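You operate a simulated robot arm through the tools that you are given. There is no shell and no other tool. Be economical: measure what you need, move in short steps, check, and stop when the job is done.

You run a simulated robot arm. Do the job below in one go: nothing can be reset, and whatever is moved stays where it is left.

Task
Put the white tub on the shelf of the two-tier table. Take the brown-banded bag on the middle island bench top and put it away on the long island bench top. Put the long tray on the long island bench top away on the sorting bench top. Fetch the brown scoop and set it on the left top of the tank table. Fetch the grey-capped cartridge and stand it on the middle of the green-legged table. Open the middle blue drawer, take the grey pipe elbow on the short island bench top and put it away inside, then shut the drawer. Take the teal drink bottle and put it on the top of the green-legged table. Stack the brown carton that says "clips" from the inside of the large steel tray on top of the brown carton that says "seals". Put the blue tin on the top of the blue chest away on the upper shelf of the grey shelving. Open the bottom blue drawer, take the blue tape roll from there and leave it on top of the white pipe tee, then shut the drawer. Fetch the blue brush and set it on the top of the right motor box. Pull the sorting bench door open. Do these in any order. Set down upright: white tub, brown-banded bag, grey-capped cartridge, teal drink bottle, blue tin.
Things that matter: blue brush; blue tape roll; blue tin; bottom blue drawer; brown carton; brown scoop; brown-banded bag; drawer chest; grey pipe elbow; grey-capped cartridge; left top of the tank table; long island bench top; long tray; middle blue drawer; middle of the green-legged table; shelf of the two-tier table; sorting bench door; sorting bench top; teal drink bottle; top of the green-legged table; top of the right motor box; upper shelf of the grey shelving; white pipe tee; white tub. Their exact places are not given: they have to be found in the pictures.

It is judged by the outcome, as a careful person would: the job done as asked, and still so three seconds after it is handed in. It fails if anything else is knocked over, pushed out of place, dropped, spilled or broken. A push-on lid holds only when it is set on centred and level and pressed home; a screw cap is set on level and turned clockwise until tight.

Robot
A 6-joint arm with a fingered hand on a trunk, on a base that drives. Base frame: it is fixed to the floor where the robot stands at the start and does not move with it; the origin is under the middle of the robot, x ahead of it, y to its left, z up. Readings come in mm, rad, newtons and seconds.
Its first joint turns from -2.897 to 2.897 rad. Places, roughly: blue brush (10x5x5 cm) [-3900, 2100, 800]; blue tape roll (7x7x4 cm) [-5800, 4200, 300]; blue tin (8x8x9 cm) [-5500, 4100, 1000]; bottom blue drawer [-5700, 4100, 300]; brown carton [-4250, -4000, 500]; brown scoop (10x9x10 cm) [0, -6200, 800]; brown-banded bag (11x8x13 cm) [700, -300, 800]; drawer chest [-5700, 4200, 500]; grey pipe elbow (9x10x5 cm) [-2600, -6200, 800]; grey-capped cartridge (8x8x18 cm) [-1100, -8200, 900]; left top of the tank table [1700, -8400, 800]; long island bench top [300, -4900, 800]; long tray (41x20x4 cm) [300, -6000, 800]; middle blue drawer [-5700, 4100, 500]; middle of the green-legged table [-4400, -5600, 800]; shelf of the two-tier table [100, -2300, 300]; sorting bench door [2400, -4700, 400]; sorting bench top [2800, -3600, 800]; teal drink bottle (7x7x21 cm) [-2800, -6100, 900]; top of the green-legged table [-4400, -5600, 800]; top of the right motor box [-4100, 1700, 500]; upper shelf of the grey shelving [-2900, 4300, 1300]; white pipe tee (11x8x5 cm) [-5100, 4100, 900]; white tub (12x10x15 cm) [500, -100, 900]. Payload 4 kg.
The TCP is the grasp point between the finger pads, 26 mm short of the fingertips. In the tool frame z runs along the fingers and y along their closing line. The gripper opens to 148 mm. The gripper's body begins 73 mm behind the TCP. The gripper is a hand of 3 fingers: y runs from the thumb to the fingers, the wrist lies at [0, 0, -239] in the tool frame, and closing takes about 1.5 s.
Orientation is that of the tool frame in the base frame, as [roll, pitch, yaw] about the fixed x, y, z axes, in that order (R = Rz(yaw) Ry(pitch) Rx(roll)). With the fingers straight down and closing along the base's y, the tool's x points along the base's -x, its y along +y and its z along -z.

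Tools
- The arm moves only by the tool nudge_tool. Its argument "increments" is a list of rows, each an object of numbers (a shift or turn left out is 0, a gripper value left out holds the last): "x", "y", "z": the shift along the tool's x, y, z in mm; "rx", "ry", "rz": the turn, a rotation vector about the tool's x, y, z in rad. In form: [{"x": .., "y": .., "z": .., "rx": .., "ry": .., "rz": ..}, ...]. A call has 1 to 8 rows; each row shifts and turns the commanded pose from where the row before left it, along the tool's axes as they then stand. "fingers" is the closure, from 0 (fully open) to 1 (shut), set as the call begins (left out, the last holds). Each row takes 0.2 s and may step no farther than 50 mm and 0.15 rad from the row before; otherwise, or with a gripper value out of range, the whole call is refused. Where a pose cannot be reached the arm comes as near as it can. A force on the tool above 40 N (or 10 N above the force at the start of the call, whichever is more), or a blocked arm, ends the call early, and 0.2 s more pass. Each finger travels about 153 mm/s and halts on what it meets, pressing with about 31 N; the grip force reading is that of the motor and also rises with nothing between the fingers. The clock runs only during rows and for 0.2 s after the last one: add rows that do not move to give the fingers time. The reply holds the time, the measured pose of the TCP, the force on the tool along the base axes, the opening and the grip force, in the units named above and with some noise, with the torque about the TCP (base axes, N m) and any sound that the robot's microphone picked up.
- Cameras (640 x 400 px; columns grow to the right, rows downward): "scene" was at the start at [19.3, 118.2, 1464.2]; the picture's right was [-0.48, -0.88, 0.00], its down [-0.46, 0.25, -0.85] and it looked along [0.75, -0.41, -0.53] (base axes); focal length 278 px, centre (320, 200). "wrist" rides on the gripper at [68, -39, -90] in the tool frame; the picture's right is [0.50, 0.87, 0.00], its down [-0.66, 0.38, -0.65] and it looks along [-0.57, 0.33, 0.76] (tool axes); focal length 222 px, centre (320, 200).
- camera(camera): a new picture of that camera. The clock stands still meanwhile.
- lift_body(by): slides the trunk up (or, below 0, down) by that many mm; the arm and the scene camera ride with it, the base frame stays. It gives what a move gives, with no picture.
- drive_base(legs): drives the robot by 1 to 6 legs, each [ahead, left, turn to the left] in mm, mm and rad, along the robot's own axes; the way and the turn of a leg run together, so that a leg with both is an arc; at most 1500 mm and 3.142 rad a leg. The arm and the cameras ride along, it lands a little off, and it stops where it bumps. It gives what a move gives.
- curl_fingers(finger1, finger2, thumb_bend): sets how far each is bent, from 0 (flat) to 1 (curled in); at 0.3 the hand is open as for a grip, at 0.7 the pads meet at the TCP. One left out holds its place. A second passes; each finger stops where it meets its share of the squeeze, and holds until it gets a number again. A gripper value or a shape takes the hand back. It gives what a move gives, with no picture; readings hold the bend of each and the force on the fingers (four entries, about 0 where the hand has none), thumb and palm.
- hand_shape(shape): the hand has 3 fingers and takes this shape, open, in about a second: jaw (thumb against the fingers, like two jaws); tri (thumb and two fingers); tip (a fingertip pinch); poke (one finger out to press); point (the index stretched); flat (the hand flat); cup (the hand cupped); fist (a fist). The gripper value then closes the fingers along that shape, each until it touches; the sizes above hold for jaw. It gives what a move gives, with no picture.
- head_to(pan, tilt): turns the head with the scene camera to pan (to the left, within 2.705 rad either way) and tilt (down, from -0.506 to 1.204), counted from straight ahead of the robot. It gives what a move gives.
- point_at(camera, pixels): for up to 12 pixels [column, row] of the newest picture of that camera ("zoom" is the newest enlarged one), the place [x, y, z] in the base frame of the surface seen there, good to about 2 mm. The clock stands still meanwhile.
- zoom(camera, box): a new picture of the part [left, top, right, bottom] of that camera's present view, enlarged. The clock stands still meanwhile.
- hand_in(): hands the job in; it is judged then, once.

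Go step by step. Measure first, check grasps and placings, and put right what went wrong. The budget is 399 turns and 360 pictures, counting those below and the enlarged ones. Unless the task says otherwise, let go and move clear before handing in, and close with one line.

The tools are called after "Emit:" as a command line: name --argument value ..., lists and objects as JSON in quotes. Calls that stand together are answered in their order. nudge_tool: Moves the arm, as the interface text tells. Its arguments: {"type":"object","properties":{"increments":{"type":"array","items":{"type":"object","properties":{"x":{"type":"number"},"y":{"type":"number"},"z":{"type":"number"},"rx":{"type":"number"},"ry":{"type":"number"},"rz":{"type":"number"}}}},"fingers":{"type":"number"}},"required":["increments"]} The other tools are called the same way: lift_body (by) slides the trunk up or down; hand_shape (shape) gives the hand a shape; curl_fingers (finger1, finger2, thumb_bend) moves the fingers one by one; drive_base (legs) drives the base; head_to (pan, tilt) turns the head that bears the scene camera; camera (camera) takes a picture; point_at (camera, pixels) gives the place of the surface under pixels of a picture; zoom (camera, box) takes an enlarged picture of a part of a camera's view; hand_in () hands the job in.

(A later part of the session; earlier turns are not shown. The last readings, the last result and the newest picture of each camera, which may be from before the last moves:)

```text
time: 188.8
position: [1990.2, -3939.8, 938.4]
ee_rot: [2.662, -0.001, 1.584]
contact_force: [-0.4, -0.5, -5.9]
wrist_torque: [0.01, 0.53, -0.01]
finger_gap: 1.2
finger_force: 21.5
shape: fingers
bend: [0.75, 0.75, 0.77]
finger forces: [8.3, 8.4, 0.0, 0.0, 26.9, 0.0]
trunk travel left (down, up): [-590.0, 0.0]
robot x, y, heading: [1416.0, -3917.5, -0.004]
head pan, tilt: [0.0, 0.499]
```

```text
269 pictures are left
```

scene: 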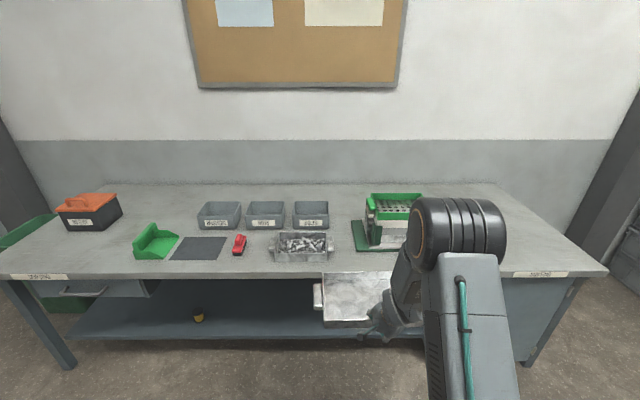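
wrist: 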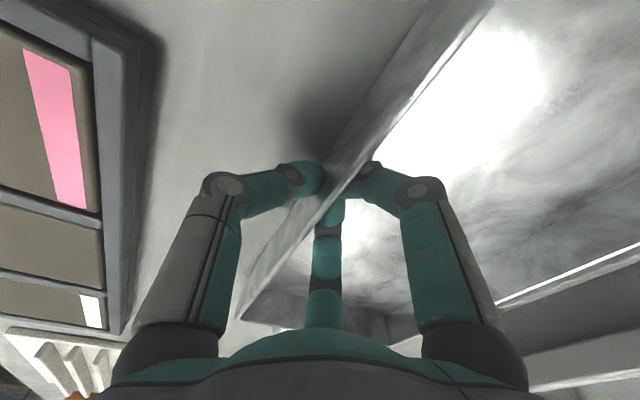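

Emit:
point_at --camera "scene" --pixels '[[30, 275], [270, 272], [600, 268], [540, 245], [530, 215], [335, 255], [385, 250], [60, 250], [150, 190], [490, 190], [350, 240], [110, 250]]'

Emit:
zoom --camera "scene" --box '[320, 170, 640, 370]'

```text
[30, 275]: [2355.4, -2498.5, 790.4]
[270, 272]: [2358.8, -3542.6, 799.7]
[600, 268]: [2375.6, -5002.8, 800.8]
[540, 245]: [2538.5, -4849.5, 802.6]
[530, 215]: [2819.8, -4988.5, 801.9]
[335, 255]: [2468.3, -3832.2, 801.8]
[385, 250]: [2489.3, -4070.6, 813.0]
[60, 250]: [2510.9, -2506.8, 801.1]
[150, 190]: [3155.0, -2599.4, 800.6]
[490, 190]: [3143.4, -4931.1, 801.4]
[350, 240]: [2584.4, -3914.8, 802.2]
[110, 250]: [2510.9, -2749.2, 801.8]
```

```text
2.00 times, centred on (480, 270) of scene
```

zoom: 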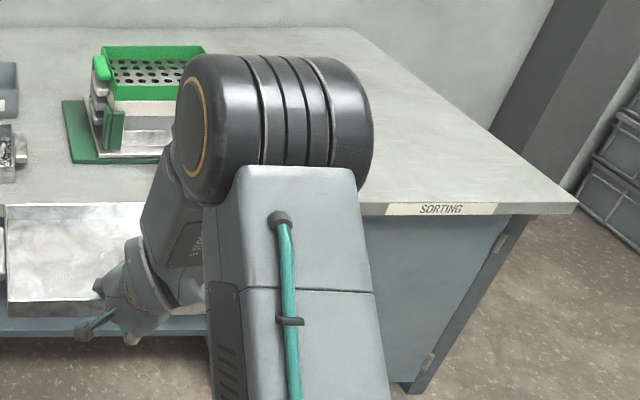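

Free space is on the right part of the sorting bench (y≈-4300…-5000). Slide right and drive in.

Emit:
drive_base --legs '[[0, -670, 0.005], [450, 0, 0]]'

Emit:
head_to --pan 0.1 --tilt 0.8

Emit:
camera --camera "scene"

```text
time: 194.8
position: [2443.2, -4599.6, 937.9]
ee_rot: [2.661, 0.001, 1.583]
contact_force: [0.5, 0.2, -4.6]
wrist_torque: [-0.03, 0.56, 0.01]
finger_gap: 1.2
finger_force: 22.2
shape: fingers
bend: [0.75, 0.75, 0.77]
finger forces: [8.1, 8.4, 0.0, 0.0, 26.9, 0.0]
trunk travel left (down, up): [-590.0, 0.0]
robot x, y, heading: [1861.7, -4574.6, -0.007]
head pan, tilt: [0.0, 0.499]
```

```text
time: 195.6
position: [2442.0, -4600.3, 938.8]
ee_rot: [2.663, -0.001, 1.582]
contact_force: [-0.5, -0.3, -4.8]
wrist_torque: [0.01, 0.53, -0.05]
finger_gap: 1.2
finger_force: 21.4
shape: fingers
bend: [0.75, 0.75, 0.77]
finger forces: [8.2, 8.4, 0.0, 0.1, 27.1, 0.1]
trunk travel left (down, up): [-590.0, 0.0]
robot x, y, heading: [1865.8, -4573.9, -0.007]
head pan, tilt: [0.099, 0.799]
```

```text
267 pictures are left
```

scene: 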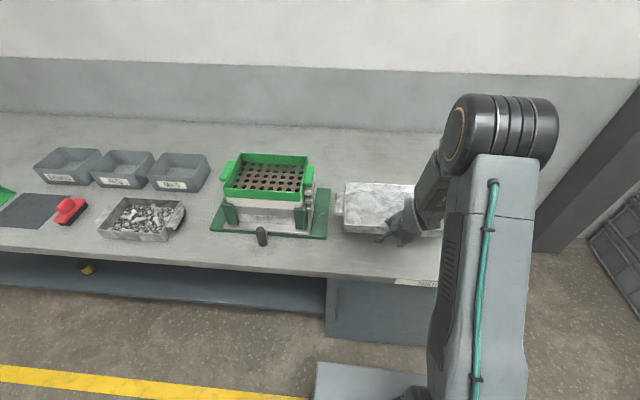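

Emit:
point_at --camera "scene" --pixels '[[327, 215], [322, 236], [340, 210], [347, 230], [360, 188], [375, 260], [395, 270]]'

Emit:
zoom --camera "scene" --box '[300, 150, 460, 270]'

```text
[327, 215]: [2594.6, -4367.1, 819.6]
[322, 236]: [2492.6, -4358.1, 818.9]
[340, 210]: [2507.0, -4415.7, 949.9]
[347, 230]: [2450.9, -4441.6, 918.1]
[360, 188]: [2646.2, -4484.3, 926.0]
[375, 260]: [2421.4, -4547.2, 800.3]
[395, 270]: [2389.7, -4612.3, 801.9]
```

```text
3.33 times, centred on (380, 210) of scene
```

zoom: 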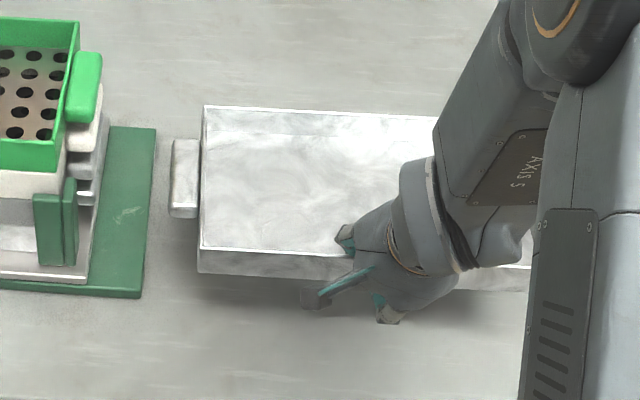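

Emit:
drive_base --legs '[[0, -80, 0.007]]'

Emit:
nudge_tool --increments '[{"y": -18.5, "z": 35.5}, {"y": -18.5, "z": 35.5}, {"y": -4.6, "z": 8.9}, {}]'

Emit:
zoom --camera "scene" --box '[300, 150, 460, 270]'

```text
time: 196.6
position: [2443.0, -4678.2, 938.2]
ee_rot: [2.662, 0.0, 1.59]
contact_force: [0.3, 0.8, -5.0]
wrist_torque: [0.0, 0.54, -0.03]
finger_gap: 1.4
finger_force: 22.2
shape: fingers
bend: [0.75, 0.75, 0.77]
finger forces: [8.4, 8.2, 0.1, 0.0, 27.2, 0.1]
trunk travel left (down, up): [-590.0, 0.0]
robot x, y, heading: [1869.1, -4656.4, 0.002]
head pan, tilt: [0.099, 0.799]
```

```text
time: 197.6
position: [2444.1, -4678.7, 848.3]
ee_rot: [2.662, 0.001, 1.589]
contact_force: [-0.1, 0.2, -4.9]
wrist_torque: [-0.04, 0.53, -0.03]
finger_gap: 1.0
finger_force: 22.0
shape: fingers
bend: [0.75, 0.75, 0.77]
finger forces: [8.2, 8.3, 0.0, 0.0, 27.5, 0.0]
trunk travel left (down, up): [-590.0, 0.0]
robot x, y, heading: [1866.8, -4654.0, 0.007]
head pan, tilt: [0.099, 0.799]
```

```text
3.33 times, centred on (380, 210) of scene
```

zoom: 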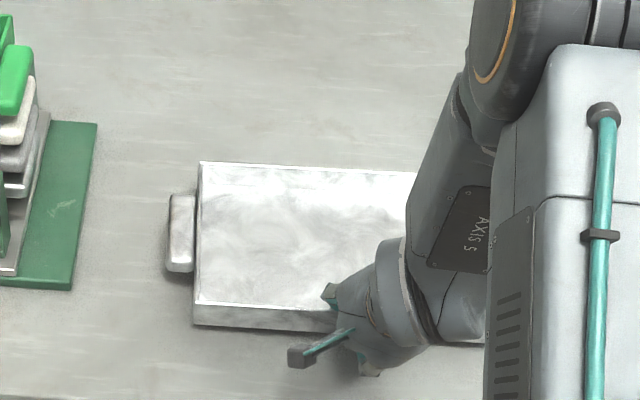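

Emit:
nudge_tool --increments '[{"y": -2, "z": 3.8}, {"y": -1.8, "z": 3.6}, {}]'

Emit:
nudge_tool --increments '[{"y": -1.2, "z": 2.3}, {"y": -0.9, "z": 1.8}, {}]'

Emit:
zoom --camera "scene" --box '[330, 170, 450, 270]'

Emit:
point_at --camera "zoom" --pixels '[[150, 100], [150, 210], [200, 305], [110, 165], [90, 270]]'

```text
time: 198.4
position: [2442.8, -4678.3, 839.9]
ee_rot: [2.661, -0.001, 1.591]
contact_force: [-0.1, 0.3, -5.6]
wrist_torque: [-0.04, 0.56, 0.0]
finger_gap: 1.0
finger_force: 22.2
shape: fingers
bend: [0.75, 0.75, 0.77]
finger forces: [8.2, 8.4, 0.0, 0.1, 27.7, 0.0]
trunk travel left (down, up): [-590.0, 0.0]
robot x, y, heading: [1863.7, -4657.6, 0.003]
head pan, tilt: [0.099, 0.799]
```

```text
time: 199.2
position: [2443.3, -4678.2, 836.7]
ee_rot: [2.661, 0.0, 1.589]
contact_force: [0.4, 0.2, -5.4]
wrist_torque: [0.01, 0.53, -0.02]
finger_gap: 1.6
finger_force: 22.0
shape: fingers
bend: [0.75, 0.75, 0.77]
finger forces: [8.2, 8.3, 0.0, 0.0, 27.9, 0.0]
trunk travel left (down, up): [-590.0, 0.0]
robot x, y, heading: [1865.7, -4655.8, 0.005]
head pan, tilt: [0.099, 0.799]
```

```text
4.00 times, centred on (390, 220) of scene
```

zoom: 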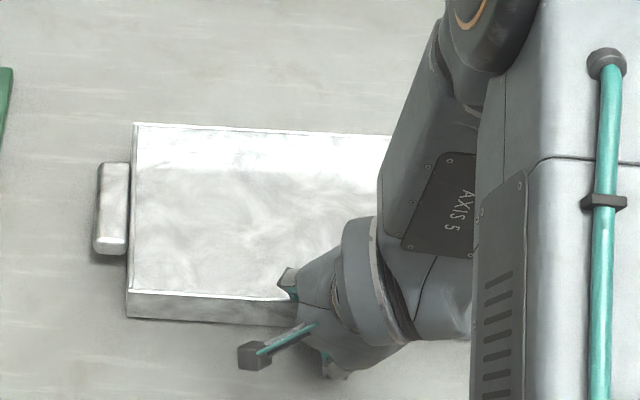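

```text
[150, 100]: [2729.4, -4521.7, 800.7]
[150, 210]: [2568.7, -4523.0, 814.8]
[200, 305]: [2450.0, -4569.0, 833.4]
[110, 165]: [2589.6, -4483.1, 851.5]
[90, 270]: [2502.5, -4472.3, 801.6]
```

The floor is at 815 (805 at rest); lower ~9 more.

Emit:
nudge_tool --increments '[{"y": -1.8, "z": 3.5}, {"y": -1.4, "z": 2.7}, {}]'

Emit:
nudge_tool --increments '[{"y": -0.9, "z": 1.8}, {"y": -0.9, "z": 1.8}, {}]'

```text
time: 200.0
position: [2442.8, -4677.8, 829.1]
ee_rot: [2.66, -0.002, 1.589]
contact_force: [-1.9, 0.7, 4.6]
wrist_torque: [0.04, 0.5, 0.02]
finger_gap: 1.2
finger_force: 24.4
shape: fingers
bend: [0.75, 0.75, 0.78]
finger forces: [10.0, 9.9, 0.0, 0.0, 29.7, 0.0]
trunk travel left (down, up): [-590.0, 0.0]
robot x, y, heading: [1867.4, -4655.7, 0.002]
head pan, tilt: [0.099, 0.799]
```

```text
time: 200.8
position: [2442.9, -4678.1, 827.9]
ee_rot: [2.658, 0.0, 1.59]
contact_force: [-5.3, 0.6, 30.8]
wrist_torque: [0.06, 0.31, 0.02]
finger_gap: 2.1
finger_force: 32.6
shape: fingers
bend: [0.75, 0.75, 0.8]
finger forces: [16.5, 16.3, 0.1, 0.1, 32.5, 0.0]
trunk travel left (down, up): [-590.0, 0.0]
robot x, y, heading: [1864.5, -4654.1, 0.004]
head pan, tilt: [0.099, 0.799]
```

Contact. Ease up 3 mm and open the fingers (thumb only slightly).

Emit:
nudge_tool --increments '[{"y": 1.4, "z": -2.7}, {}]'

Emit:
curl_fingers --finger1 0.5 --finger2 0.5 --thumb_bend 0.72

Emit:
nudge_tool --increments '[{"y": 5, "z": -9}, {"y": 18, "z": -35}, {"y": 18, "z": -35}, {"y": 18, "z": -35}, {}]'

Emit:
zoom --camera "scene" --box '[300, 150, 500, 270]'

Emit:
point_at --camera "zoom" --pixels '[[150, 120], [150, 210], [240, 120], [240, 210], [112, 165], [360, 150]]'

```text
time: 201.4
position: [2443.3, -4677.1, 827.3]
ee_rot: [2.661, 0.0, 1.59]
contact_force: [1.4, -2.2, 15.6]
wrist_torque: [-0.03, 0.36, 0.02]
finger_gap: 1.9
finger_force: 25.5
shape: fingers
bend: [0.75, 0.75, 0.8]
finger forces: [13.2, 13.4, 0.0, 0.0, 24.8, 0.0]
trunk travel left (down, up): [-590.0, 0.0]
robot x, y, heading: [1867.6, -4660.3, 0.001]
head pan, tilt: [0.099, 0.799]
```

```text
time: 202.4
position: [2443.4, -4676.8, 826.4]
ee_rot: [2.662, -0.001, 1.59]
contact_force: [-1.5, 0.1, 0.6]
wrist_torque: [-0.02, 0.06, -0.02]
finger_gap: 33.1
finger_force: 2.1
shape: fingers
bend: [0.5, 0.5, 0.72]
finger forces: [0.5, 0.6, 0.1, 0.0, 3.4, 0.0]
trunk travel left (down, up): [-590.0, 0.0]
robot x, y, heading: [1865.9, -4656.9, -0.001]
head pan, tilt: [0.099, 0.799]
```

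```text
time: 203.6
position: [2442.4, -4677.6, 954.2]
ee_rot: [2.661, -0.001, 1.589]
contact_force: [0.1, -0.4, -0.1]
wrist_torque: [0.0, -0.03, 0.0]
finger_gap: 32.3
finger_force: 0.0
shape: fingers
bend: [0.5, 0.5, 0.72]
finger forces: [0.0, 0.0, 0.0, 0.0, 0.0, 0.0]
trunk travel left (down, up): [-590.0, 0.0]
robot x, y, heading: [1867.0, -4657.3, -0.0]
head pan, tilt: [0.099, 0.799]
```

```text
3.20 times, centred on (400, 210) of scene
```

zoom: 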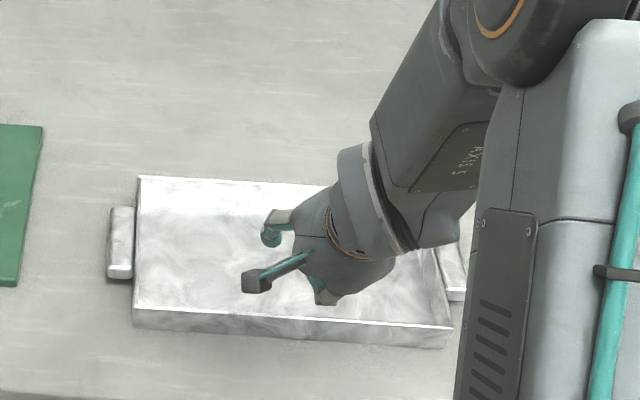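

```text
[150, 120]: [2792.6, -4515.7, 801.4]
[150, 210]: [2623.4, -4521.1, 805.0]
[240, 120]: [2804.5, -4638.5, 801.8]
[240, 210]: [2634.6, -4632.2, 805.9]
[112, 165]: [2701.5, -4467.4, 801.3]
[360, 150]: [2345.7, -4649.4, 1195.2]
```

The tray lies flat. Next, the sorting-bench door below. Back off and look.

Emit:
drive_base --legs '[[-500, 0, 0]]'

Emit:
head_to --pan 0.1 --tilt 0.75

Emit:
camera --camera "scene"

```text
time: 206.6
position: [1941.6, -4680.1, 954.0]
ee_rot: [2.662, -0.002, 1.588]
contact_force: [-0.4, -0.3, -0.5]
wrist_torque: [0.03, 0.02, 0.0]
finger_gap: 32.6
finger_force: 0.0
shape: fingers
bend: [0.5, 0.5, 0.72]
finger forces: [0.0, 0.1, 0.0, 0.1, 0.0, 0.1]
trunk travel left (down, up): [-590.0, 0.0]
robot x, y, heading: [1364.7, -4652.5, -0.001]
head pan, tilt: [0.099, 0.799]
```

```text
time: 207.2
position: [1943.1, -4680.0, 954.7]
ee_rot: [2.662, 0.002, 1.588]
contact_force: [-1.1, 0.1, 0.2]
wrist_torque: [0.01, -0.02, 0.03]
finger_gap: 32.7
finger_force: 0.0
shape: fingers
bend: [0.5, 0.5, 0.72]
finger forces: [0.0, 0.0, 0.0, 0.0, 0.0, 0.0]
trunk travel left (down, up): [-590.0, 0.0]
robot x, y, heading: [1366.4, -4658.4, 0.003]
head pan, tilt: [0.099, 0.75]
```

```text
262 pictures are left
```

scene: 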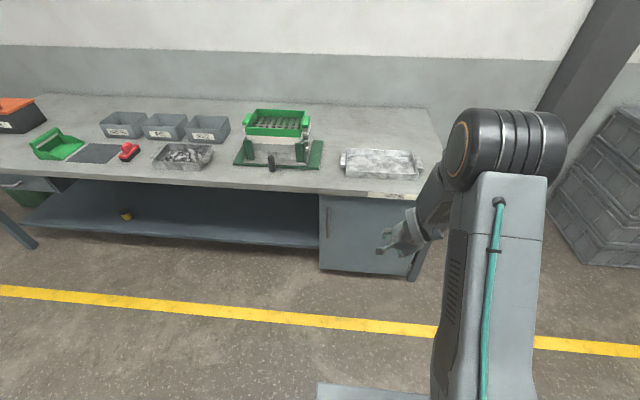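

Emit:
zoom --camera "scene" --box '[300, 170, 440, 290]'

Emit:
point_at --camera "zoom" --pixels '[[130, 200], [132, 250], [135, 300], [100, 200], [110, 410], [530, 440], [300, 300], [85, 300], [100, 115], [128, 225], [145, 225], [480, 470]]'

```text
3.33 times, centred on (370, 230) of scene
```

zoom: 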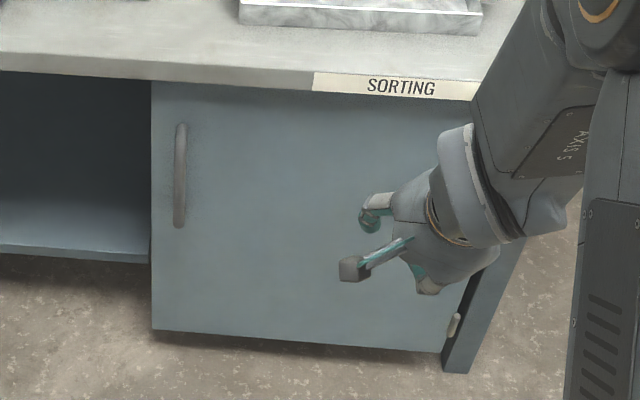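

```text
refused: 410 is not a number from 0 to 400
```

Emit:
point_at --camera "zoom" --pixels '[[182, 130], [179, 175], [177, 222], [160, 200], [158, 322], [440, 350], [300, 250], [455, 322], [155, 90], [200, 175], [174, 175], [485, 350]]'

```text
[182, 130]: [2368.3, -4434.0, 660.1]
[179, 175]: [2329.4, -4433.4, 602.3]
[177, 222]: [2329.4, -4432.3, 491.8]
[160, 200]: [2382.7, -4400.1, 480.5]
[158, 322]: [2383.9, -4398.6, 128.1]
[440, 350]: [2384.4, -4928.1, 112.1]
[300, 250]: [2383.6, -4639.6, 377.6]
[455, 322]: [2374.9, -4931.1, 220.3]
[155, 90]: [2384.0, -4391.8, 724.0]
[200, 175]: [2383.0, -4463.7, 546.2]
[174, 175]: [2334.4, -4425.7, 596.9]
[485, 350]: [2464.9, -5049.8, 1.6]
```

The door: face x=2383, hinge at y≈-4935, vertical handle bar at (2335,-4433), z 490–660. I'll set the hand level, closing sideways, and lower the trunk.

Emit:
nudge_tool --fingers 0.0 --increments '[{"rx": -0.136}, {"rx": -0.136}, {"rx": -0.136}, {"rx": -0.136}, {"rx": -0.136}, {"rx": -0.136}, {"rx": -0.136}, {"rx": -0.136}]'

Emit:
lift_body --by -350

Emit:
nudge_tool --increments '[{"rz": 0.143}, {"rz": 0.143}, {"rz": 0.143}, {"rz": 0.143}, {"rz": 0.143}, {"rz": 0.143}, {"rz": 0.143}, {"rz": 0.143}]'

Emit:
nudge_tool --increments '[{"rz": 0.143}, {"rz": 0.143}, {"rz": 0.141}, {}]'

Emit:
camera --camera "scene"

```text
time: 209.0
position: [1942.7, -4679.4, 954.9]
ee_rot: [1.574, 0.001, 1.589]
contact_force: [0.4, 0.5, 0.6]
wrist_torque: [-0.02, 0.05, -0.03]
finger_gap: 148.0
finger_force: 0.2
shape: jaw
bend: [0.3, 0.3, 0.3]
finger forces: [0.0, 0.0, 0.1, 0.0, 0.0, 0.0]
trunk travel left (down, up): [-590.0, 0.0]
robot x, y, heading: [1366.3, -4659.6, 0.0]
head pan, tilt: [0.099, 0.75]
```

```text
time: 212.4
position: [1943.3, -4680.1, 604.7]
ee_rot: [1.576, 0.001, 1.588]
contact_force: [0.0, 0.1, -0.2]
wrist_torque: [-0.01, -0.01, -0.01]
finger_gap: 148.0
finger_force: 0.1
shape: jaw
bend: [0.3, 0.3, 0.3]
finger forces: [0.0, 0.0, 0.0, 0.1, 0.0, 0.0]
trunk travel left (down, up): [-240.0, 350.0]
robot x, y, heading: [1365.0, -4657.8, 0.002]
head pan, tilt: [0.099, 0.75]
```

```text
time: 214.2
position: [1943.1, -4679.0, 606.1]
ee_rot: [1.577, -1.146, 1.581]
contact_force: [0.3, -0.3, 0.4]
wrist_torque: [-0.01, 0.02, -0.04]
finger_gap: 147.7
finger_force: 0.1
shape: jaw
bend: [0.3, 0.3, 0.3]
finger forces: [0.1, 0.1, 0.0, 0.0, 0.1, 0.0]
trunk travel left (down, up): [-240.0, 350.0]
robot x, y, heading: [1361.9, -4654.9, -0.001]
head pan, tilt: [0.099, 0.75]
```

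```text
time: 215.2
position: [1943.3, -4679.6, 603.8]
ee_rot: [-2.744, -1.568, -0.381]
contact_force: [0.1, -0.7, -0.1]
wrist_torque: [0.02, -0.04, 0.03]
finger_gap: 148.0
finger_force: 0.1
shape: jaw
bend: [0.3, 0.3, 0.3]
finger forces: [0.0, 0.0, 0.0, 0.0, 0.0, 0.1]
trunk travel left (down, up): [-240.0, 350.0]
robot x, y, heading: [1365.3, -4654.7, -0.002]
head pan, tilt: [0.099, 0.75]
```

```text
260 pictures are left
```

scene: 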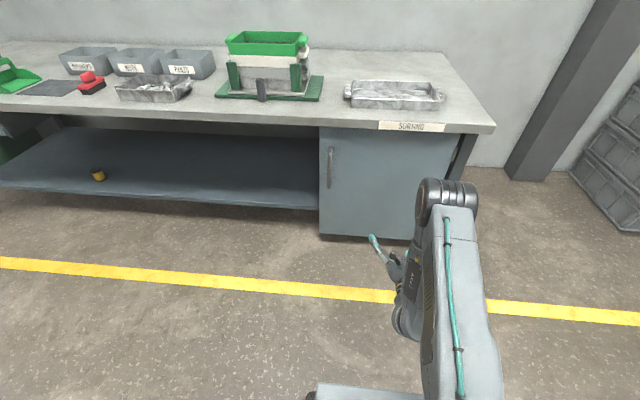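

Emit:
drive_base --legs '[[0, 247, 0.002], [270, 0, 0]]'

Emit:
camera --camera "scene"

Emit:
camera --camera "wrist"

```text
time: 218.5
position: [2210.3, -4421.3, 604.8]
ee_rot: [3.055, -1.567, 0.113]
contact_force: [-0.4, -0.6, 0.1]
wrist_torque: [0.02, 0.0, -0.03]
finger_gap: 148.0
finger_force: 0.1
shape: jaw
bend: [0.3, 0.3, 0.3]
finger forces: [0.0, 0.1, 0.0, 0.0, 0.0, 0.0]
trunk travel left (down, up): [-240.0, 350.0]
robot x, y, heading: [1633.5, -4405.4, 0.013]
head pan, tilt: [0.099, 0.75]
```

```text
259 pictures are left
```

scene: 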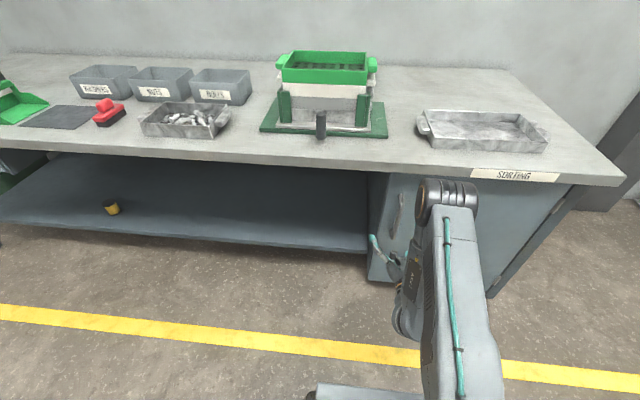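

```text
258 pictures are left
```

wrist: 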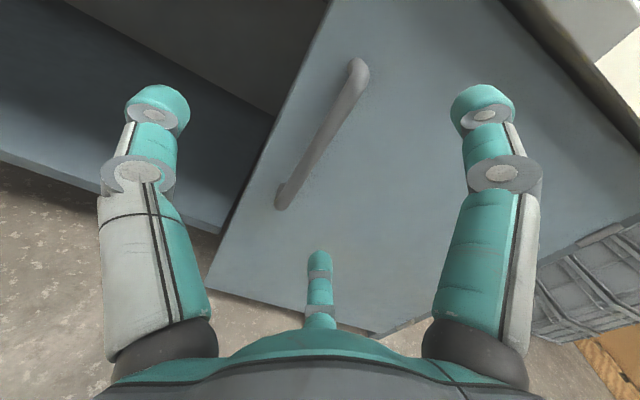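

Emit:
point_at --camera "wrist" --pixels '[[320, 130], [350, 75], [285, 195]]'

```text
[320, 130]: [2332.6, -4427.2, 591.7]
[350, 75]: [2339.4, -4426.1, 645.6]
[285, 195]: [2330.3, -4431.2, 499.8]
```

Emit:
nudge_tool --increments '[{"y": 9, "x": -20}, {"z": 45}, {"z": 45}, {"z": 38}, {}]'

Emit:
nudge_tool --fingers 1.0 --increments '[{}, {}, {}, {}, {}, {}, {}, {}]'

Emit:
camera --camera "wrist"

```text
time: 219.7
position: [2338.7, -4426.0, 584.6]
ee_rot: [3.004, -1.567, 0.164]
contact_force: [0.6, -0.3, -0.4]
wrist_torque: [0.02, -0.01, 0.03]
finger_gap: 148.0
finger_force: 0.0
shape: jaw
bend: [0.3, 0.3, 0.3]
finger forces: [0.0, 0.0, 0.1, 0.1, 0.0, 0.1]
trunk travel left (down, up): [-240.0, 350.0]
robot x, y, heading: [1633.0, -4405.8, 0.01]
head pan, tilt: [0.099, 0.75]
```

```text
time: 221.5
position: [2337.6, -4427.1, 584.6]
ee_rot: [-3.078, -1.567, -0.038]
contact_force: [1.5, -9.7, -0.5]
wrist_torque: [-0.01, 0.0, 0.07]
finger_gap: 8.2
finger_force: 31.0
shape: jaw
bend: [0.8, 0.8, 0.61]
finger forces: [11.9, 11.9, 0.0, 0.1, 33.7, 0.0]
trunk travel left (down, up): [-240.0, 350.0]
robot x, y, heading: [1633.6, -4403.8, 0.011]
head pan, tilt: [0.099, 0.75]
```

```text
257 pictures are left
```

wrist: 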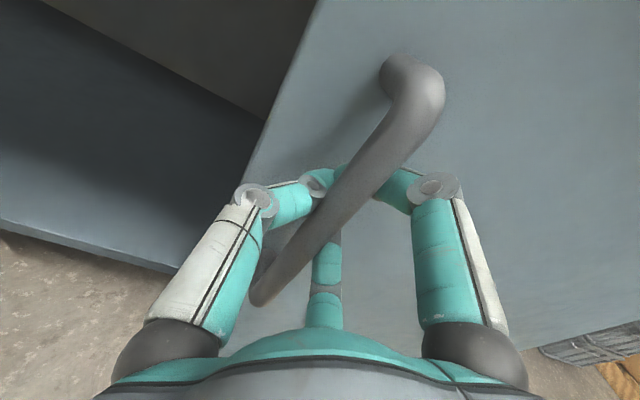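

The handle is gripped. Swing the door by driving an arc about its hinge (2383,-4935), first a small leg.

Emit:
drive_base --legs '[[-80, -113, 0.15]]'

Emit:
camera --camera "scene"

```text
time: 222.9
position: [2262.1, -4439.5, 585.6]
ee_rot: [2.917, -1.566, 0.398]
contact_force: [-1.8, 6.9, -0.8]
wrist_torque: [-0.02, -0.02, 0.04]
finger_gap: 7.3
finger_force: 30.6
shape: jaw
bend: [0.8, 0.8, 0.61]
finger forces: [6.2, 6.0, 0.0, 0.1, 4.6, 0.1]
trunk travel left (down, up): [-240.0, 350.0]
robot x, y, heading: [1563.0, -4519.7, 0.149]
head pan, tilt: [0.099, 0.75]
```

```text
256 pictures are left
```

scene: 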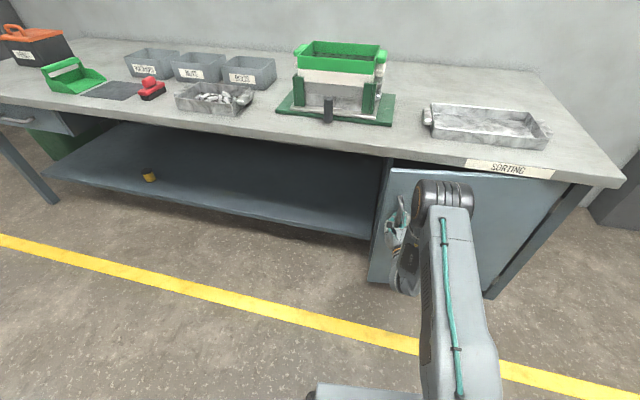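

Works; the door is moving with low force. Continue the arc.

Emit:
drive_base --legs '[[-106, -150, 0.2], [-106, -150, 0.2]]'

Emit:
drive_base --legs '[[-106, -150, 0.2], [-106, -150, 0.2], [-106, -150, 0.2]]'

Emit:
camera --camera "scene"

Emit:
camera --camera "wrist"

```text
time: 225.5
position: [2078.9, -4524.4, 585.6]
ee_rot: [-2.935, -1.567, 0.37]
contact_force: [12.1, -15.8, 0.0]
wrist_torque: [0.01, 0.01, 0.1]
finger_gap: 7.9
finger_force: 31.0
shape: jaw
bend: [0.8, 0.8, 0.62]
finger forces: [12.7, 12.7, 0.0, 0.0, 0.5, 0.1]
trunk travel left (down, up): [-240.0, 350.0]
robot x, y, heading: [1466.1, -4877.4, 0.559]
head pan, tilt: [0.099, 0.75]
```

```text
time: 229.3
position: [1906.7, -4767.4, 585.5]
ee_rot: [2.937, -1.568, 1.383]
contact_force: [-9.3, 3.8, -1.6]
wrist_torque: [0.03, -0.02, -0.01]
finger_gap: 6.9
finger_force: 31.1
shape: jaw
bend: [0.8, 0.8, 0.62]
finger forces: [3.4, 3.4, 0.1, 0.0, 10.4, 0.0]
trunk travel left (down, up): [-240.0, 350.0]
robot x, y, heading: [1599.4, -5403.3, 1.16]
head pan, tilt: [0.099, 0.75]
```

```text
255 pictures are left
```

scene: 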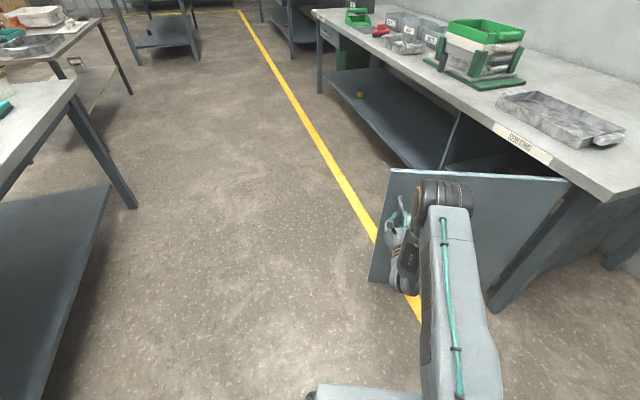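

```text
254 pictures are left
```

wrist: 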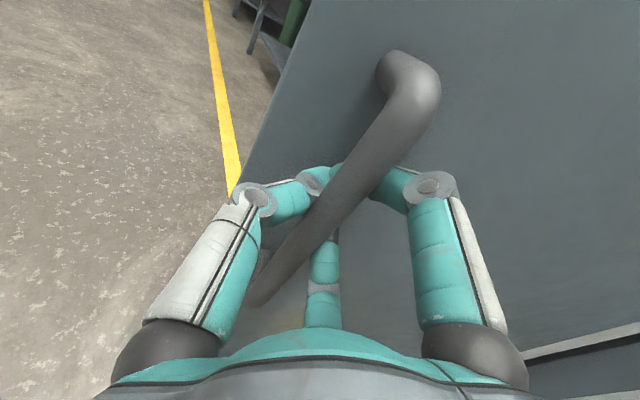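

The door is ~66° open. One more leg to about 80°, then release.

Emit:
drive_base --legs '[[-132, -187, 0.25]]'

Emit:
nudge_tool --fingers 0.0 --increments '[{}, {}, {}, {}, {}, {}, {}, {}]'

Emit:
nudge_tool --increments '[{"z": -40}, {"z": -50}, {"z": -50}, {}]'

Emit:
camera --camera "scene"

```text
time: 231.0
position: [1881.2, -4893.1, 584.4]
ee_rot: [2.819, -1.566, 1.756]
contact_force: [-15.2, 1.7, -1.3]
wrist_torque: [0.0, 0.01, -0.05]
finger_gap: 7.0
finger_force: 30.8
shape: jaw
bend: [0.8, 0.8, 0.61]
finger forces: [2.1, 2.1, 0.0, 0.1, 13.9, 0.0]
trunk travel left (down, up): [-240.0, 350.0]
robot x, y, heading: [1745.0, -5588.4, 1.41]
head pan, tilt: [0.099, 0.75]
```

```text
time: 232.8
position: [1881.4, -4892.5, 584.6]
ee_rot: [3.032, -1.567, 1.54]
contact_force: [-0.3, 0.1, 0.3]
wrist_torque: [0.04, -0.02, 0.0]
finger_gap: 147.8
finger_force: 0.1
shape: jaw
bend: [0.3, 0.3, 0.3]
finger forces: [0.0, 0.0, 0.1, 0.0, 0.0, 0.0]
trunk travel left (down, up): [-240.0, 350.0]
robot x, y, heading: [1742.2, -5582.1, 1.418]
head pan, tilt: [0.099, 0.75]
```

```text
time: 233.8
position: [1866.6, -5030.4, 586.3]
ee_rot: [3.049, -1.567, 1.526]
contact_force: [0.0, -0.2, -0.1]
wrist_torque: [0.0, -0.02, 0.0]
finger_gap: 147.8
finger_force: 0.1
shape: jaw
bend: [0.3, 0.3, 0.3]
finger forces: [0.1, 0.1, 0.0, 0.0, 0.1, 0.0]
trunk travel left (down, up): [-240.0, 350.0]
robot x, y, heading: [1743.5, -5583.5, 1.414]
head pan, tilt: [0.099, 0.75]
```

```text
253 pictures are left
```

scene: 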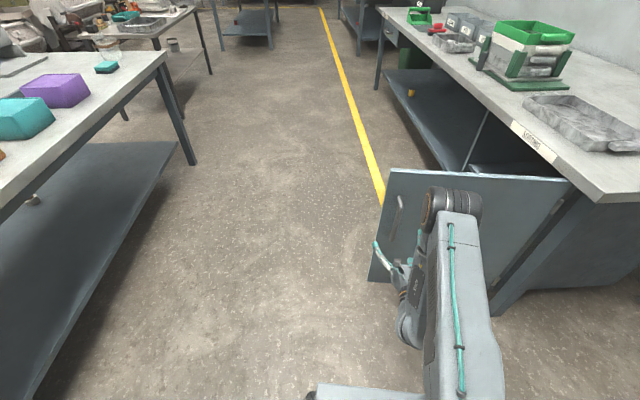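

The door is open. Restore the hand to down while raising the trunk, and look toward the scoop end of the long bench.

Emit:
nudge_tool --increments '[{"z": -30, "rz": -0.143}, {"rz": -0.143}, {"rz": -0.143}, {"rz": -0.143}, {"rz": -0.143}, {"rz": -0.143}, {"rz": -0.143}, {"rz": -0.143}]'

Emit:
lift_body --by 350

Emit:
nudge_tool --increments '[{"rz": -0.143}, {"rz": -0.143}, {"rz": -0.141}, {"rx": 0.143}, {"rx": 0.143}, {"rx": 0.143}, {"rx": 0.143}, {"rx": 0.143}]'

Emit:
nudge_tool --increments '[{"rx": 0.143}, {"rx": 0.143}, {"rx": 0.143}, {"rx": 0.143}, {"rx": 0.143}, {"rx": 0.141}, {}]'

Emit:
head_to --pan 2.5 --tilt 0.4

Emit:
camera --camera "scene"

```text
time: 235.6
position: [1868.9, -5032.6, 590.0]
ee_rot: [1.58, -0.424, 3.003]
contact_force: [0.0, -0.5, 1.1]
wrist_torque: [-0.02, -0.03, 0.0]
finger_gap: 147.9
finger_force: 0.2
shape: jaw
bend: [0.3, 0.3, 0.3]
finger forces: [0.1, 0.0, 0.0, 0.0, 0.0, 0.0]
out of reach, approached as far as the arm can: row 1
trunk travel left (down, up): [-240.0, 350.0]
robot x, y, heading: [1745.8, -5583.1, 1.412]
head pan, tilt: [0.099, 0.75]
```

```text
time: 239.1
position: [1868.1, -5032.5, 939.9]
ee_rot: [1.58, -0.427, 3.002]
contact_force: [0.0, -0.3, -0.6]
wrist_torque: [-0.02, 0.04, 0.0]
finger_gap: 147.9
finger_force: 0.1
shape: jaw
bend: [0.3, 0.3, 0.3]
finger forces: [0.1, 0.0, 0.0, 0.1, 0.0, 0.1]
trunk travel left (down, up): [-590.0, 0.0]
robot x, y, heading: [1744.2, -5585.0, 1.415]
head pan, tilt: [0.099, 0.75]
```

```text
time: 240.8
position: [1868.5, -5033.2, 940.0]
ee_rot: [2.291, 0.002, 3.008]
contact_force: [0.0, 1.4, -0.3]
wrist_torque: [0.0, 0.02, 0.01]
finger_gap: 148.0
finger_force: 0.1
shape: jaw
bend: [0.3, 0.3, 0.3]
finger forces: [0.0, 0.0, 0.1, 0.0, 0.1, 0.0]
trunk travel left (down, up): [-590.0, 0.0]
robot x, y, heading: [1744.4, -5583.0, 1.411]
head pan, tilt: [0.099, 0.75]
```

```text
time: 242.4
position: [1867.8, -5032.8, 939.8]
ee_rot: [-3.136, 0.001, 3.006]
contact_force: [0.0, -0.8, 0.5]
wrist_torque: [-0.01, -0.03, 0.0]
finger_gap: 148.2
finger_force: 0.0
shape: jaw
bend: [0.3, 0.3, 0.3]
finger forces: [0.0, 0.0, 0.0, 0.0, 0.0, 0.0]
out of reach, approached as far as the arm can: row 4
trunk travel left (down, up): [-590.0, 0.0]
robot x, y, heading: [1745.0, -5584.5, 1.414]
head pan, tilt: [0.099, 0.75]
```

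```text
time: 244.7
position: [1867.6, -5032.9, 939.7]
ee_rot: [-3.134, -0.001, 3.005]
contact_force: [-0.7, -0.2, 0.9]
wrist_torque: [-0.04, 0.01, 0.03]
finger_gap: 147.9
finger_force: 0.0
shape: jaw
bend: [0.3, 0.3, 0.3]
finger forces: [0.0, 0.1, 0.1, 0.0, 0.0, 0.0]
trunk travel left (down, up): [-590.0, 0.0]
robot x, y, heading: [1743.5, -5584.1, 1.416]
head pan, tilt: [2.499, 0.4]
```

```text
252 pictures are left
```

scene: 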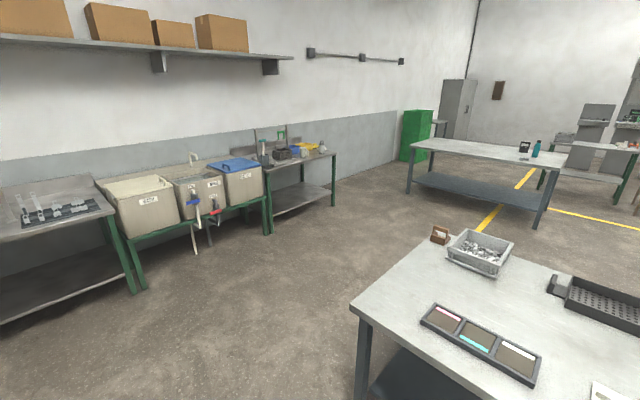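

Emit:
point_at --camera "scene" --pixels '[[60, 180], [10, 215], [100, 215], [130, 290], [270, 230], [300, 155], [322, 148], [440, 237], [537, 152], [335, 205], [420, 140], [360, 310]]'

Emit:
zoom --camera "scene" --box '[0, 110, 360, 320]'

```text
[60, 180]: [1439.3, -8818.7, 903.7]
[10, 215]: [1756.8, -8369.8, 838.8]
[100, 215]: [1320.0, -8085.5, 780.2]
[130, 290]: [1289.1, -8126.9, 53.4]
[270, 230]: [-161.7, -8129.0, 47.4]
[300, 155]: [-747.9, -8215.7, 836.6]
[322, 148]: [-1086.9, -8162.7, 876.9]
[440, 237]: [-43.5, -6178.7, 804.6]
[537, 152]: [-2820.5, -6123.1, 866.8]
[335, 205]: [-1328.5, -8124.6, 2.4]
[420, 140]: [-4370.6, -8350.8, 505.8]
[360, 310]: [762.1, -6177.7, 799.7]
```

```text
1.78 times, centred on (180, 215) of scene
```

zoom: 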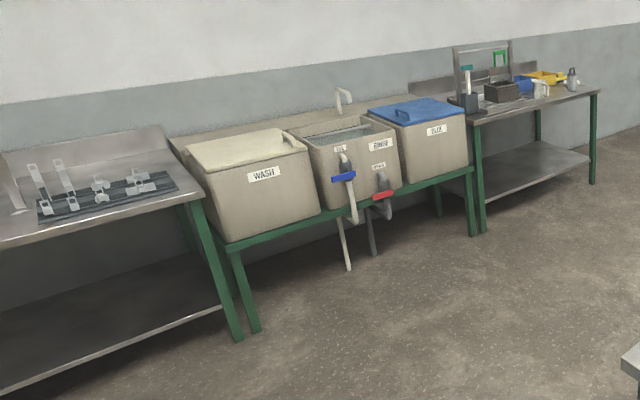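

Now drive round to the bench's far end, facing +y, in front of the brown scoop at (-50,-6175).

Emit:
drive_base --legs '[[0, 0, 0.157], [-1120, 0, 0], [0, 1400, 0], [0, 400, 0]]'

Emit:
head_to --pan -0.1 --tilt 0.7

Emit:
camera --camera "scene"

```text
time: 259.7
position: [-14.3, -6130.9, 939.9]
ee_rot: [-3.134, 0.0, -3.117]
contact_force: [0.6, 0.1, 0.0]
wrist_torque: [0.02, 0.0, 0.0]
finger_gap: 148.0
finger_force: 0.1
shape: jaw
bend: [0.3, 0.3, 0.3]
finger forces: [0.1, 0.0, 0.0, 0.0, 0.0, 0.1]
trunk travel left (down, up): [-590.0, 0.0]
robot x, y, heading: [-47.6, -6696.9, 1.575]
head pan, tilt: [2.499, 0.4]
```

```text
time: 262.0
position: [-14.8, -6132.0, 939.7]
ee_rot: [-3.136, -0.001, -3.119]
contact_force: [0.3, -0.3, -0.2]
wrist_torque: [-0.01, 0.03, 0.01]
finger_gap: 147.9
finger_force: 0.0
shape: jaw
bend: [0.3, 0.3, 0.3]
finger forces: [0.0, 0.1, 0.0, 0.0, 0.0, 0.0]
trunk travel left (down, up): [-590.0, 0.0]
robot x, y, heading: [-48.9, -6693.7, 1.571]
head pan, tilt: [-0.099, 0.7]
```

```text
250 pictures are left
```

scene: 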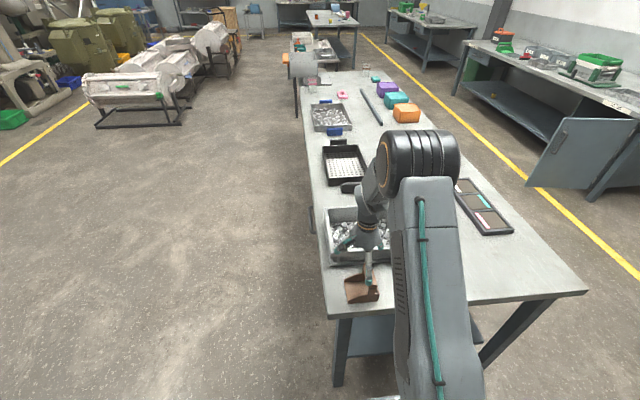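

Emit:
zoom --camera "scene" --box '[320, 230, 420, 320]'

Emit:
camera --camera "wrist"

Emit:
point_at --camera "zoom" --pixels '[[165, 215], [240, 215], [190, 320], [250, 290], [160, 280], [250, 205], [200, 270], [225, 250], [320, 230], [165, 240], [180, 190], [300, 260]]'

```text
4.44 times, centred on (370, 275) of scene
```

zoom: 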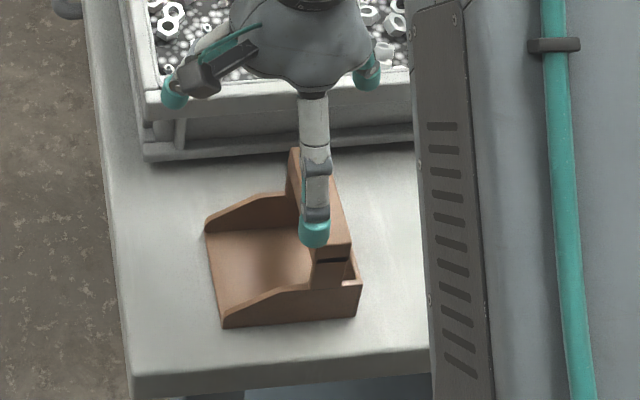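

```text
248 pictures are left
```

wrist: 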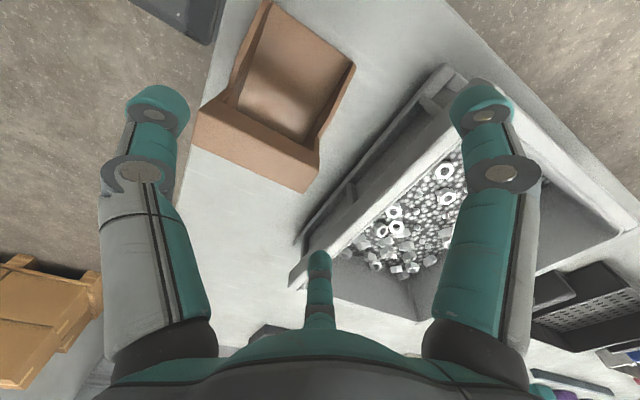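

```text
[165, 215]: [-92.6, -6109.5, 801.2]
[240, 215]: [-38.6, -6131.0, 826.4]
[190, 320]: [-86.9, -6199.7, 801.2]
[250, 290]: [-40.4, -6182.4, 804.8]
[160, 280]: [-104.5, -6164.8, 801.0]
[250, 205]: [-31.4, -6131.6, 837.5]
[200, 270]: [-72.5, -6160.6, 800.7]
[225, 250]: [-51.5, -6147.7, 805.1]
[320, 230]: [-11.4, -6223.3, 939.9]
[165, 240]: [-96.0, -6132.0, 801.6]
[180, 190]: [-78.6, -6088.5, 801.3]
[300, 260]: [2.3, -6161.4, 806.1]
```

Emit:
point_at --camera "zoom" --pixels '[[293, 160], [340, 232], [345, 243], [330, 253], [330, 275], [350, 300], [290, 310], [296, 200]]'

Emit:
point_at --camera "wrist" --pixels '[[205, 115], [310, 170], [260, 145], [240, 130], [265, 5], [350, 70], [200, 145], [305, 190]]'

Emit:
zoom --camera "wrist" --box '[180, 0, 370, 200]'

```text
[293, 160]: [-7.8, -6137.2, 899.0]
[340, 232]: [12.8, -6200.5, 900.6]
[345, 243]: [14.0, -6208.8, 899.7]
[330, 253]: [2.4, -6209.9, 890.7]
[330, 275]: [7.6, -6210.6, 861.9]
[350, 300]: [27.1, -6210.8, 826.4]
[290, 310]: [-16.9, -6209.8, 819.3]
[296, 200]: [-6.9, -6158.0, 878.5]
```

```text
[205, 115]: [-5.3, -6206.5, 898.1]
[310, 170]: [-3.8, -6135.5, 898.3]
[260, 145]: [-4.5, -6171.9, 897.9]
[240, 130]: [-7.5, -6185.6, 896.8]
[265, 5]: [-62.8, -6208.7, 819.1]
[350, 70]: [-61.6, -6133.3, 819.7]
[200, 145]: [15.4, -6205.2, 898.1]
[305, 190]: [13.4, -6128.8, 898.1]
```

```text
2.00 times, centred on (275, 100) of wrist
```

zoom: 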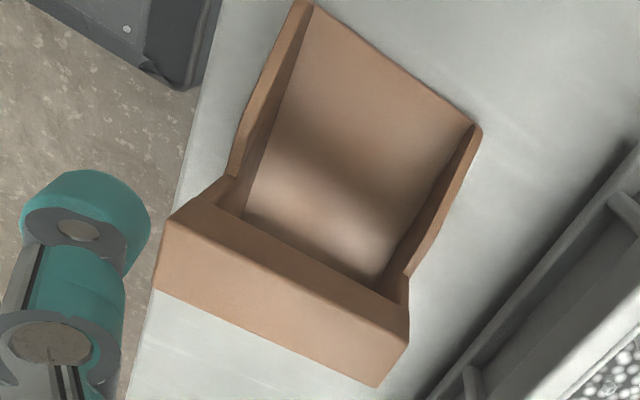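

The scoop's bar: x -7..16, y -6209..-6130, top z 899. I'll turn the hand to close across x and descend with pre-curled fingers.

Emit:
nudge_tool --increments '[{"x": -19, "y": -37, "z": -20}, {"rz": 0.143}, {"rz": 0.143}, {"rz": 0.143}, {"rz": 0.143}, {"rz": 0.143}, {"rz": 0.143}, {"rz": 0.143}]'

Emit:
nudge_tool --increments '[{"rz": 0.143}, {"rz": 0.143}, {"rz": 0.143}, {"rz": 0.12}, {}]'

Emit:
curl_fingers --finger1 0.5 --finger2 0.5 --thumb_bend 0.5

Emit:
camera --camera "wrist"

```text
time: 263.8
position: [3.8, -6168.6, 959.1]
ee_rot: [-3.138, 0.005, 2.16]
contact_force: [0.0, 0.1, -0.5]
wrist_torque: [-0.03, 0.01, 0.02]
finger_gap: 148.1
finger_force: 0.0
shape: jaw
bend: [0.3, 0.3, 0.3]
finger forces: [0.0, 0.1, 0.1, 0.0, 0.1, 0.1]
trunk travel left (down, up): [-590.0, 0.0]
robot x, y, heading: [-51.9, -6693.7, 1.576]
head pan, tilt: [-0.099, 0.7]
```

```text
time: 265.0
position: [4.4, -6168.6, 960.6]
ee_rot: [3.14, 0.008, 1.613]
contact_force: [-0.2, -0.7, 0.2]
wrist_torque: [-0.04, 0.01, 0.0]
finger_gap: 148.1
finger_force: 0.0
shape: jaw
bend: [0.3, 0.3, 0.3]
finger forces: [0.1, 0.1, 0.0, 0.1, 0.1, 0.1]
trunk travel left (down, up): [-590.0, 0.0]
robot x, y, heading: [-45.7, -6695.1, 1.573]
head pan, tilt: [-0.099, 0.7]
```

```text
time: 266.0
position: [5.4, -6168.2, 960.1]
ee_rot: [-3.14, 0.007, 1.614]
contact_force: [-0.2, 0.1, 0.0]
wrist_torque: [0.0, -0.03, 0.02]
finger_gap: 62.7
finger_force: 0.0
shape: fingers
bend: [0.5, 0.5, 0.5]
finger forces: [0.1, 0.0, 0.0, 0.0, 0.0, 0.0]
trunk travel left (down, up): [-590.0, 0.0]
robot x, y, heading: [-51.2, -6693.7, 1.572]
head pan, tilt: [-0.099, 0.7]
```

```text
246 pictures are left
```

wrist: 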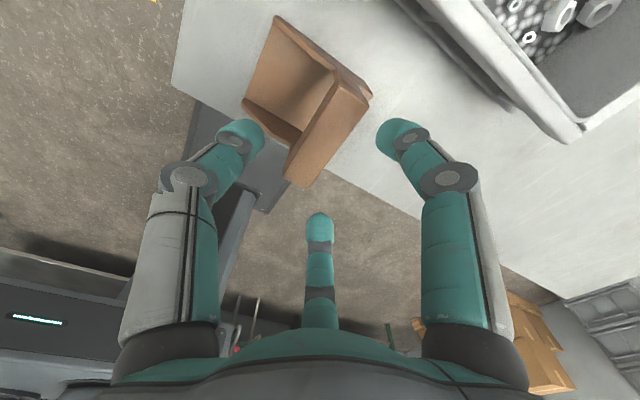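

Well placed. Descend to z≈886 and close.

Emit:
nudge_tool --increments '[{"z": 40}, {"z": 34}, {}]'

Emit:
curl_fingers --finger1 0.95 --finger2 0.95 --thumb_bend 0.95

Emit:
nudge_tool --increments '[{"z": -10}, {"z": -30}, {"z": -40}, {"z": -40}, {}]'

Emit:
camera --camera "wrist"

Emit:
zoom --camera "scene" --box '[310, 190, 430, 320]'

```text
time: 266.8
position: [3.7, -6168.1, 886.5]
ee_rot: [-3.14, 0.006, 1.616]
contact_force: [-0.5, -0.4, 0.6]
wrist_torque: [0.0, 0.01, -0.02]
finger_gap: 62.7
finger_force: 0.1
shape: fingers
bend: [0.5, 0.5, 0.5]
finger forces: [0.0, 0.0, 0.1, 0.0, 0.0, 0.0]
trunk travel left (down, up): [-590.0, 0.0]
robot x, y, heading: [-44.3, -6694.9, 1.572]
head pan, tilt: [-0.099, 0.7]
```

```text
time: 267.8
position: [3.7, -6168.1, 886.0]
ee_rot: [-3.141, 0.007, 1.614]
contact_force: [-0.9, 0.7, -0.8]
wrist_torque: [-0.01, 0.02, 0.03]
finger_gap: 0.0
finger_force: 5.7
shape: fingers
bend: [0.83, 0.82, 0.84]
finger forces: [2.5, 2.4, 0.0, 0.0, 5.2, 0.0]
trunk travel left (down, up): [-590.0, 0.0]
robot x, y, heading: [-45.9, -6694.0, 1.567]
head pan, tilt: [-0.099, 0.7]
```

```text
time: 269.0
position: [3.1, -6167.9, 1007.8]
ee_rot: [-3.141, 0.007, 1.615]
contact_force: [-0.3, 0.2, -1.3]
wrist_torque: [-0.04, 0.03, 0.0]
finger_gap: 0.1
finger_force: 4.6
shape: fingers
bend: [0.83, 0.82, 0.84]
finger forces: [2.5, 2.3, 0.1, 0.1, 5.0, 0.0]
trunk travel left (down, up): [-590.0, 0.0]
robot x, y, heading: [-48.5, -6694.6, 1.572]
head pan, tilt: [-0.099, 0.7]
```

```text
245 pictures are left
```

wrist: 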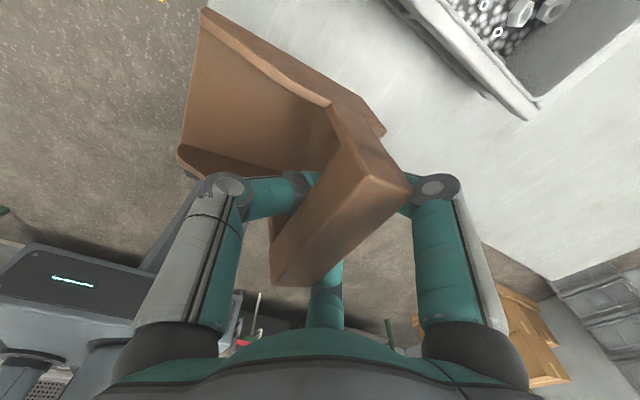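

```text
3.08 times, centred on (370, 255) of scene
```

zoom: 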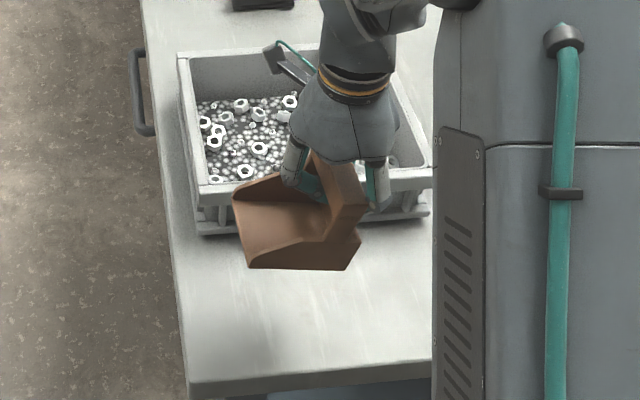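

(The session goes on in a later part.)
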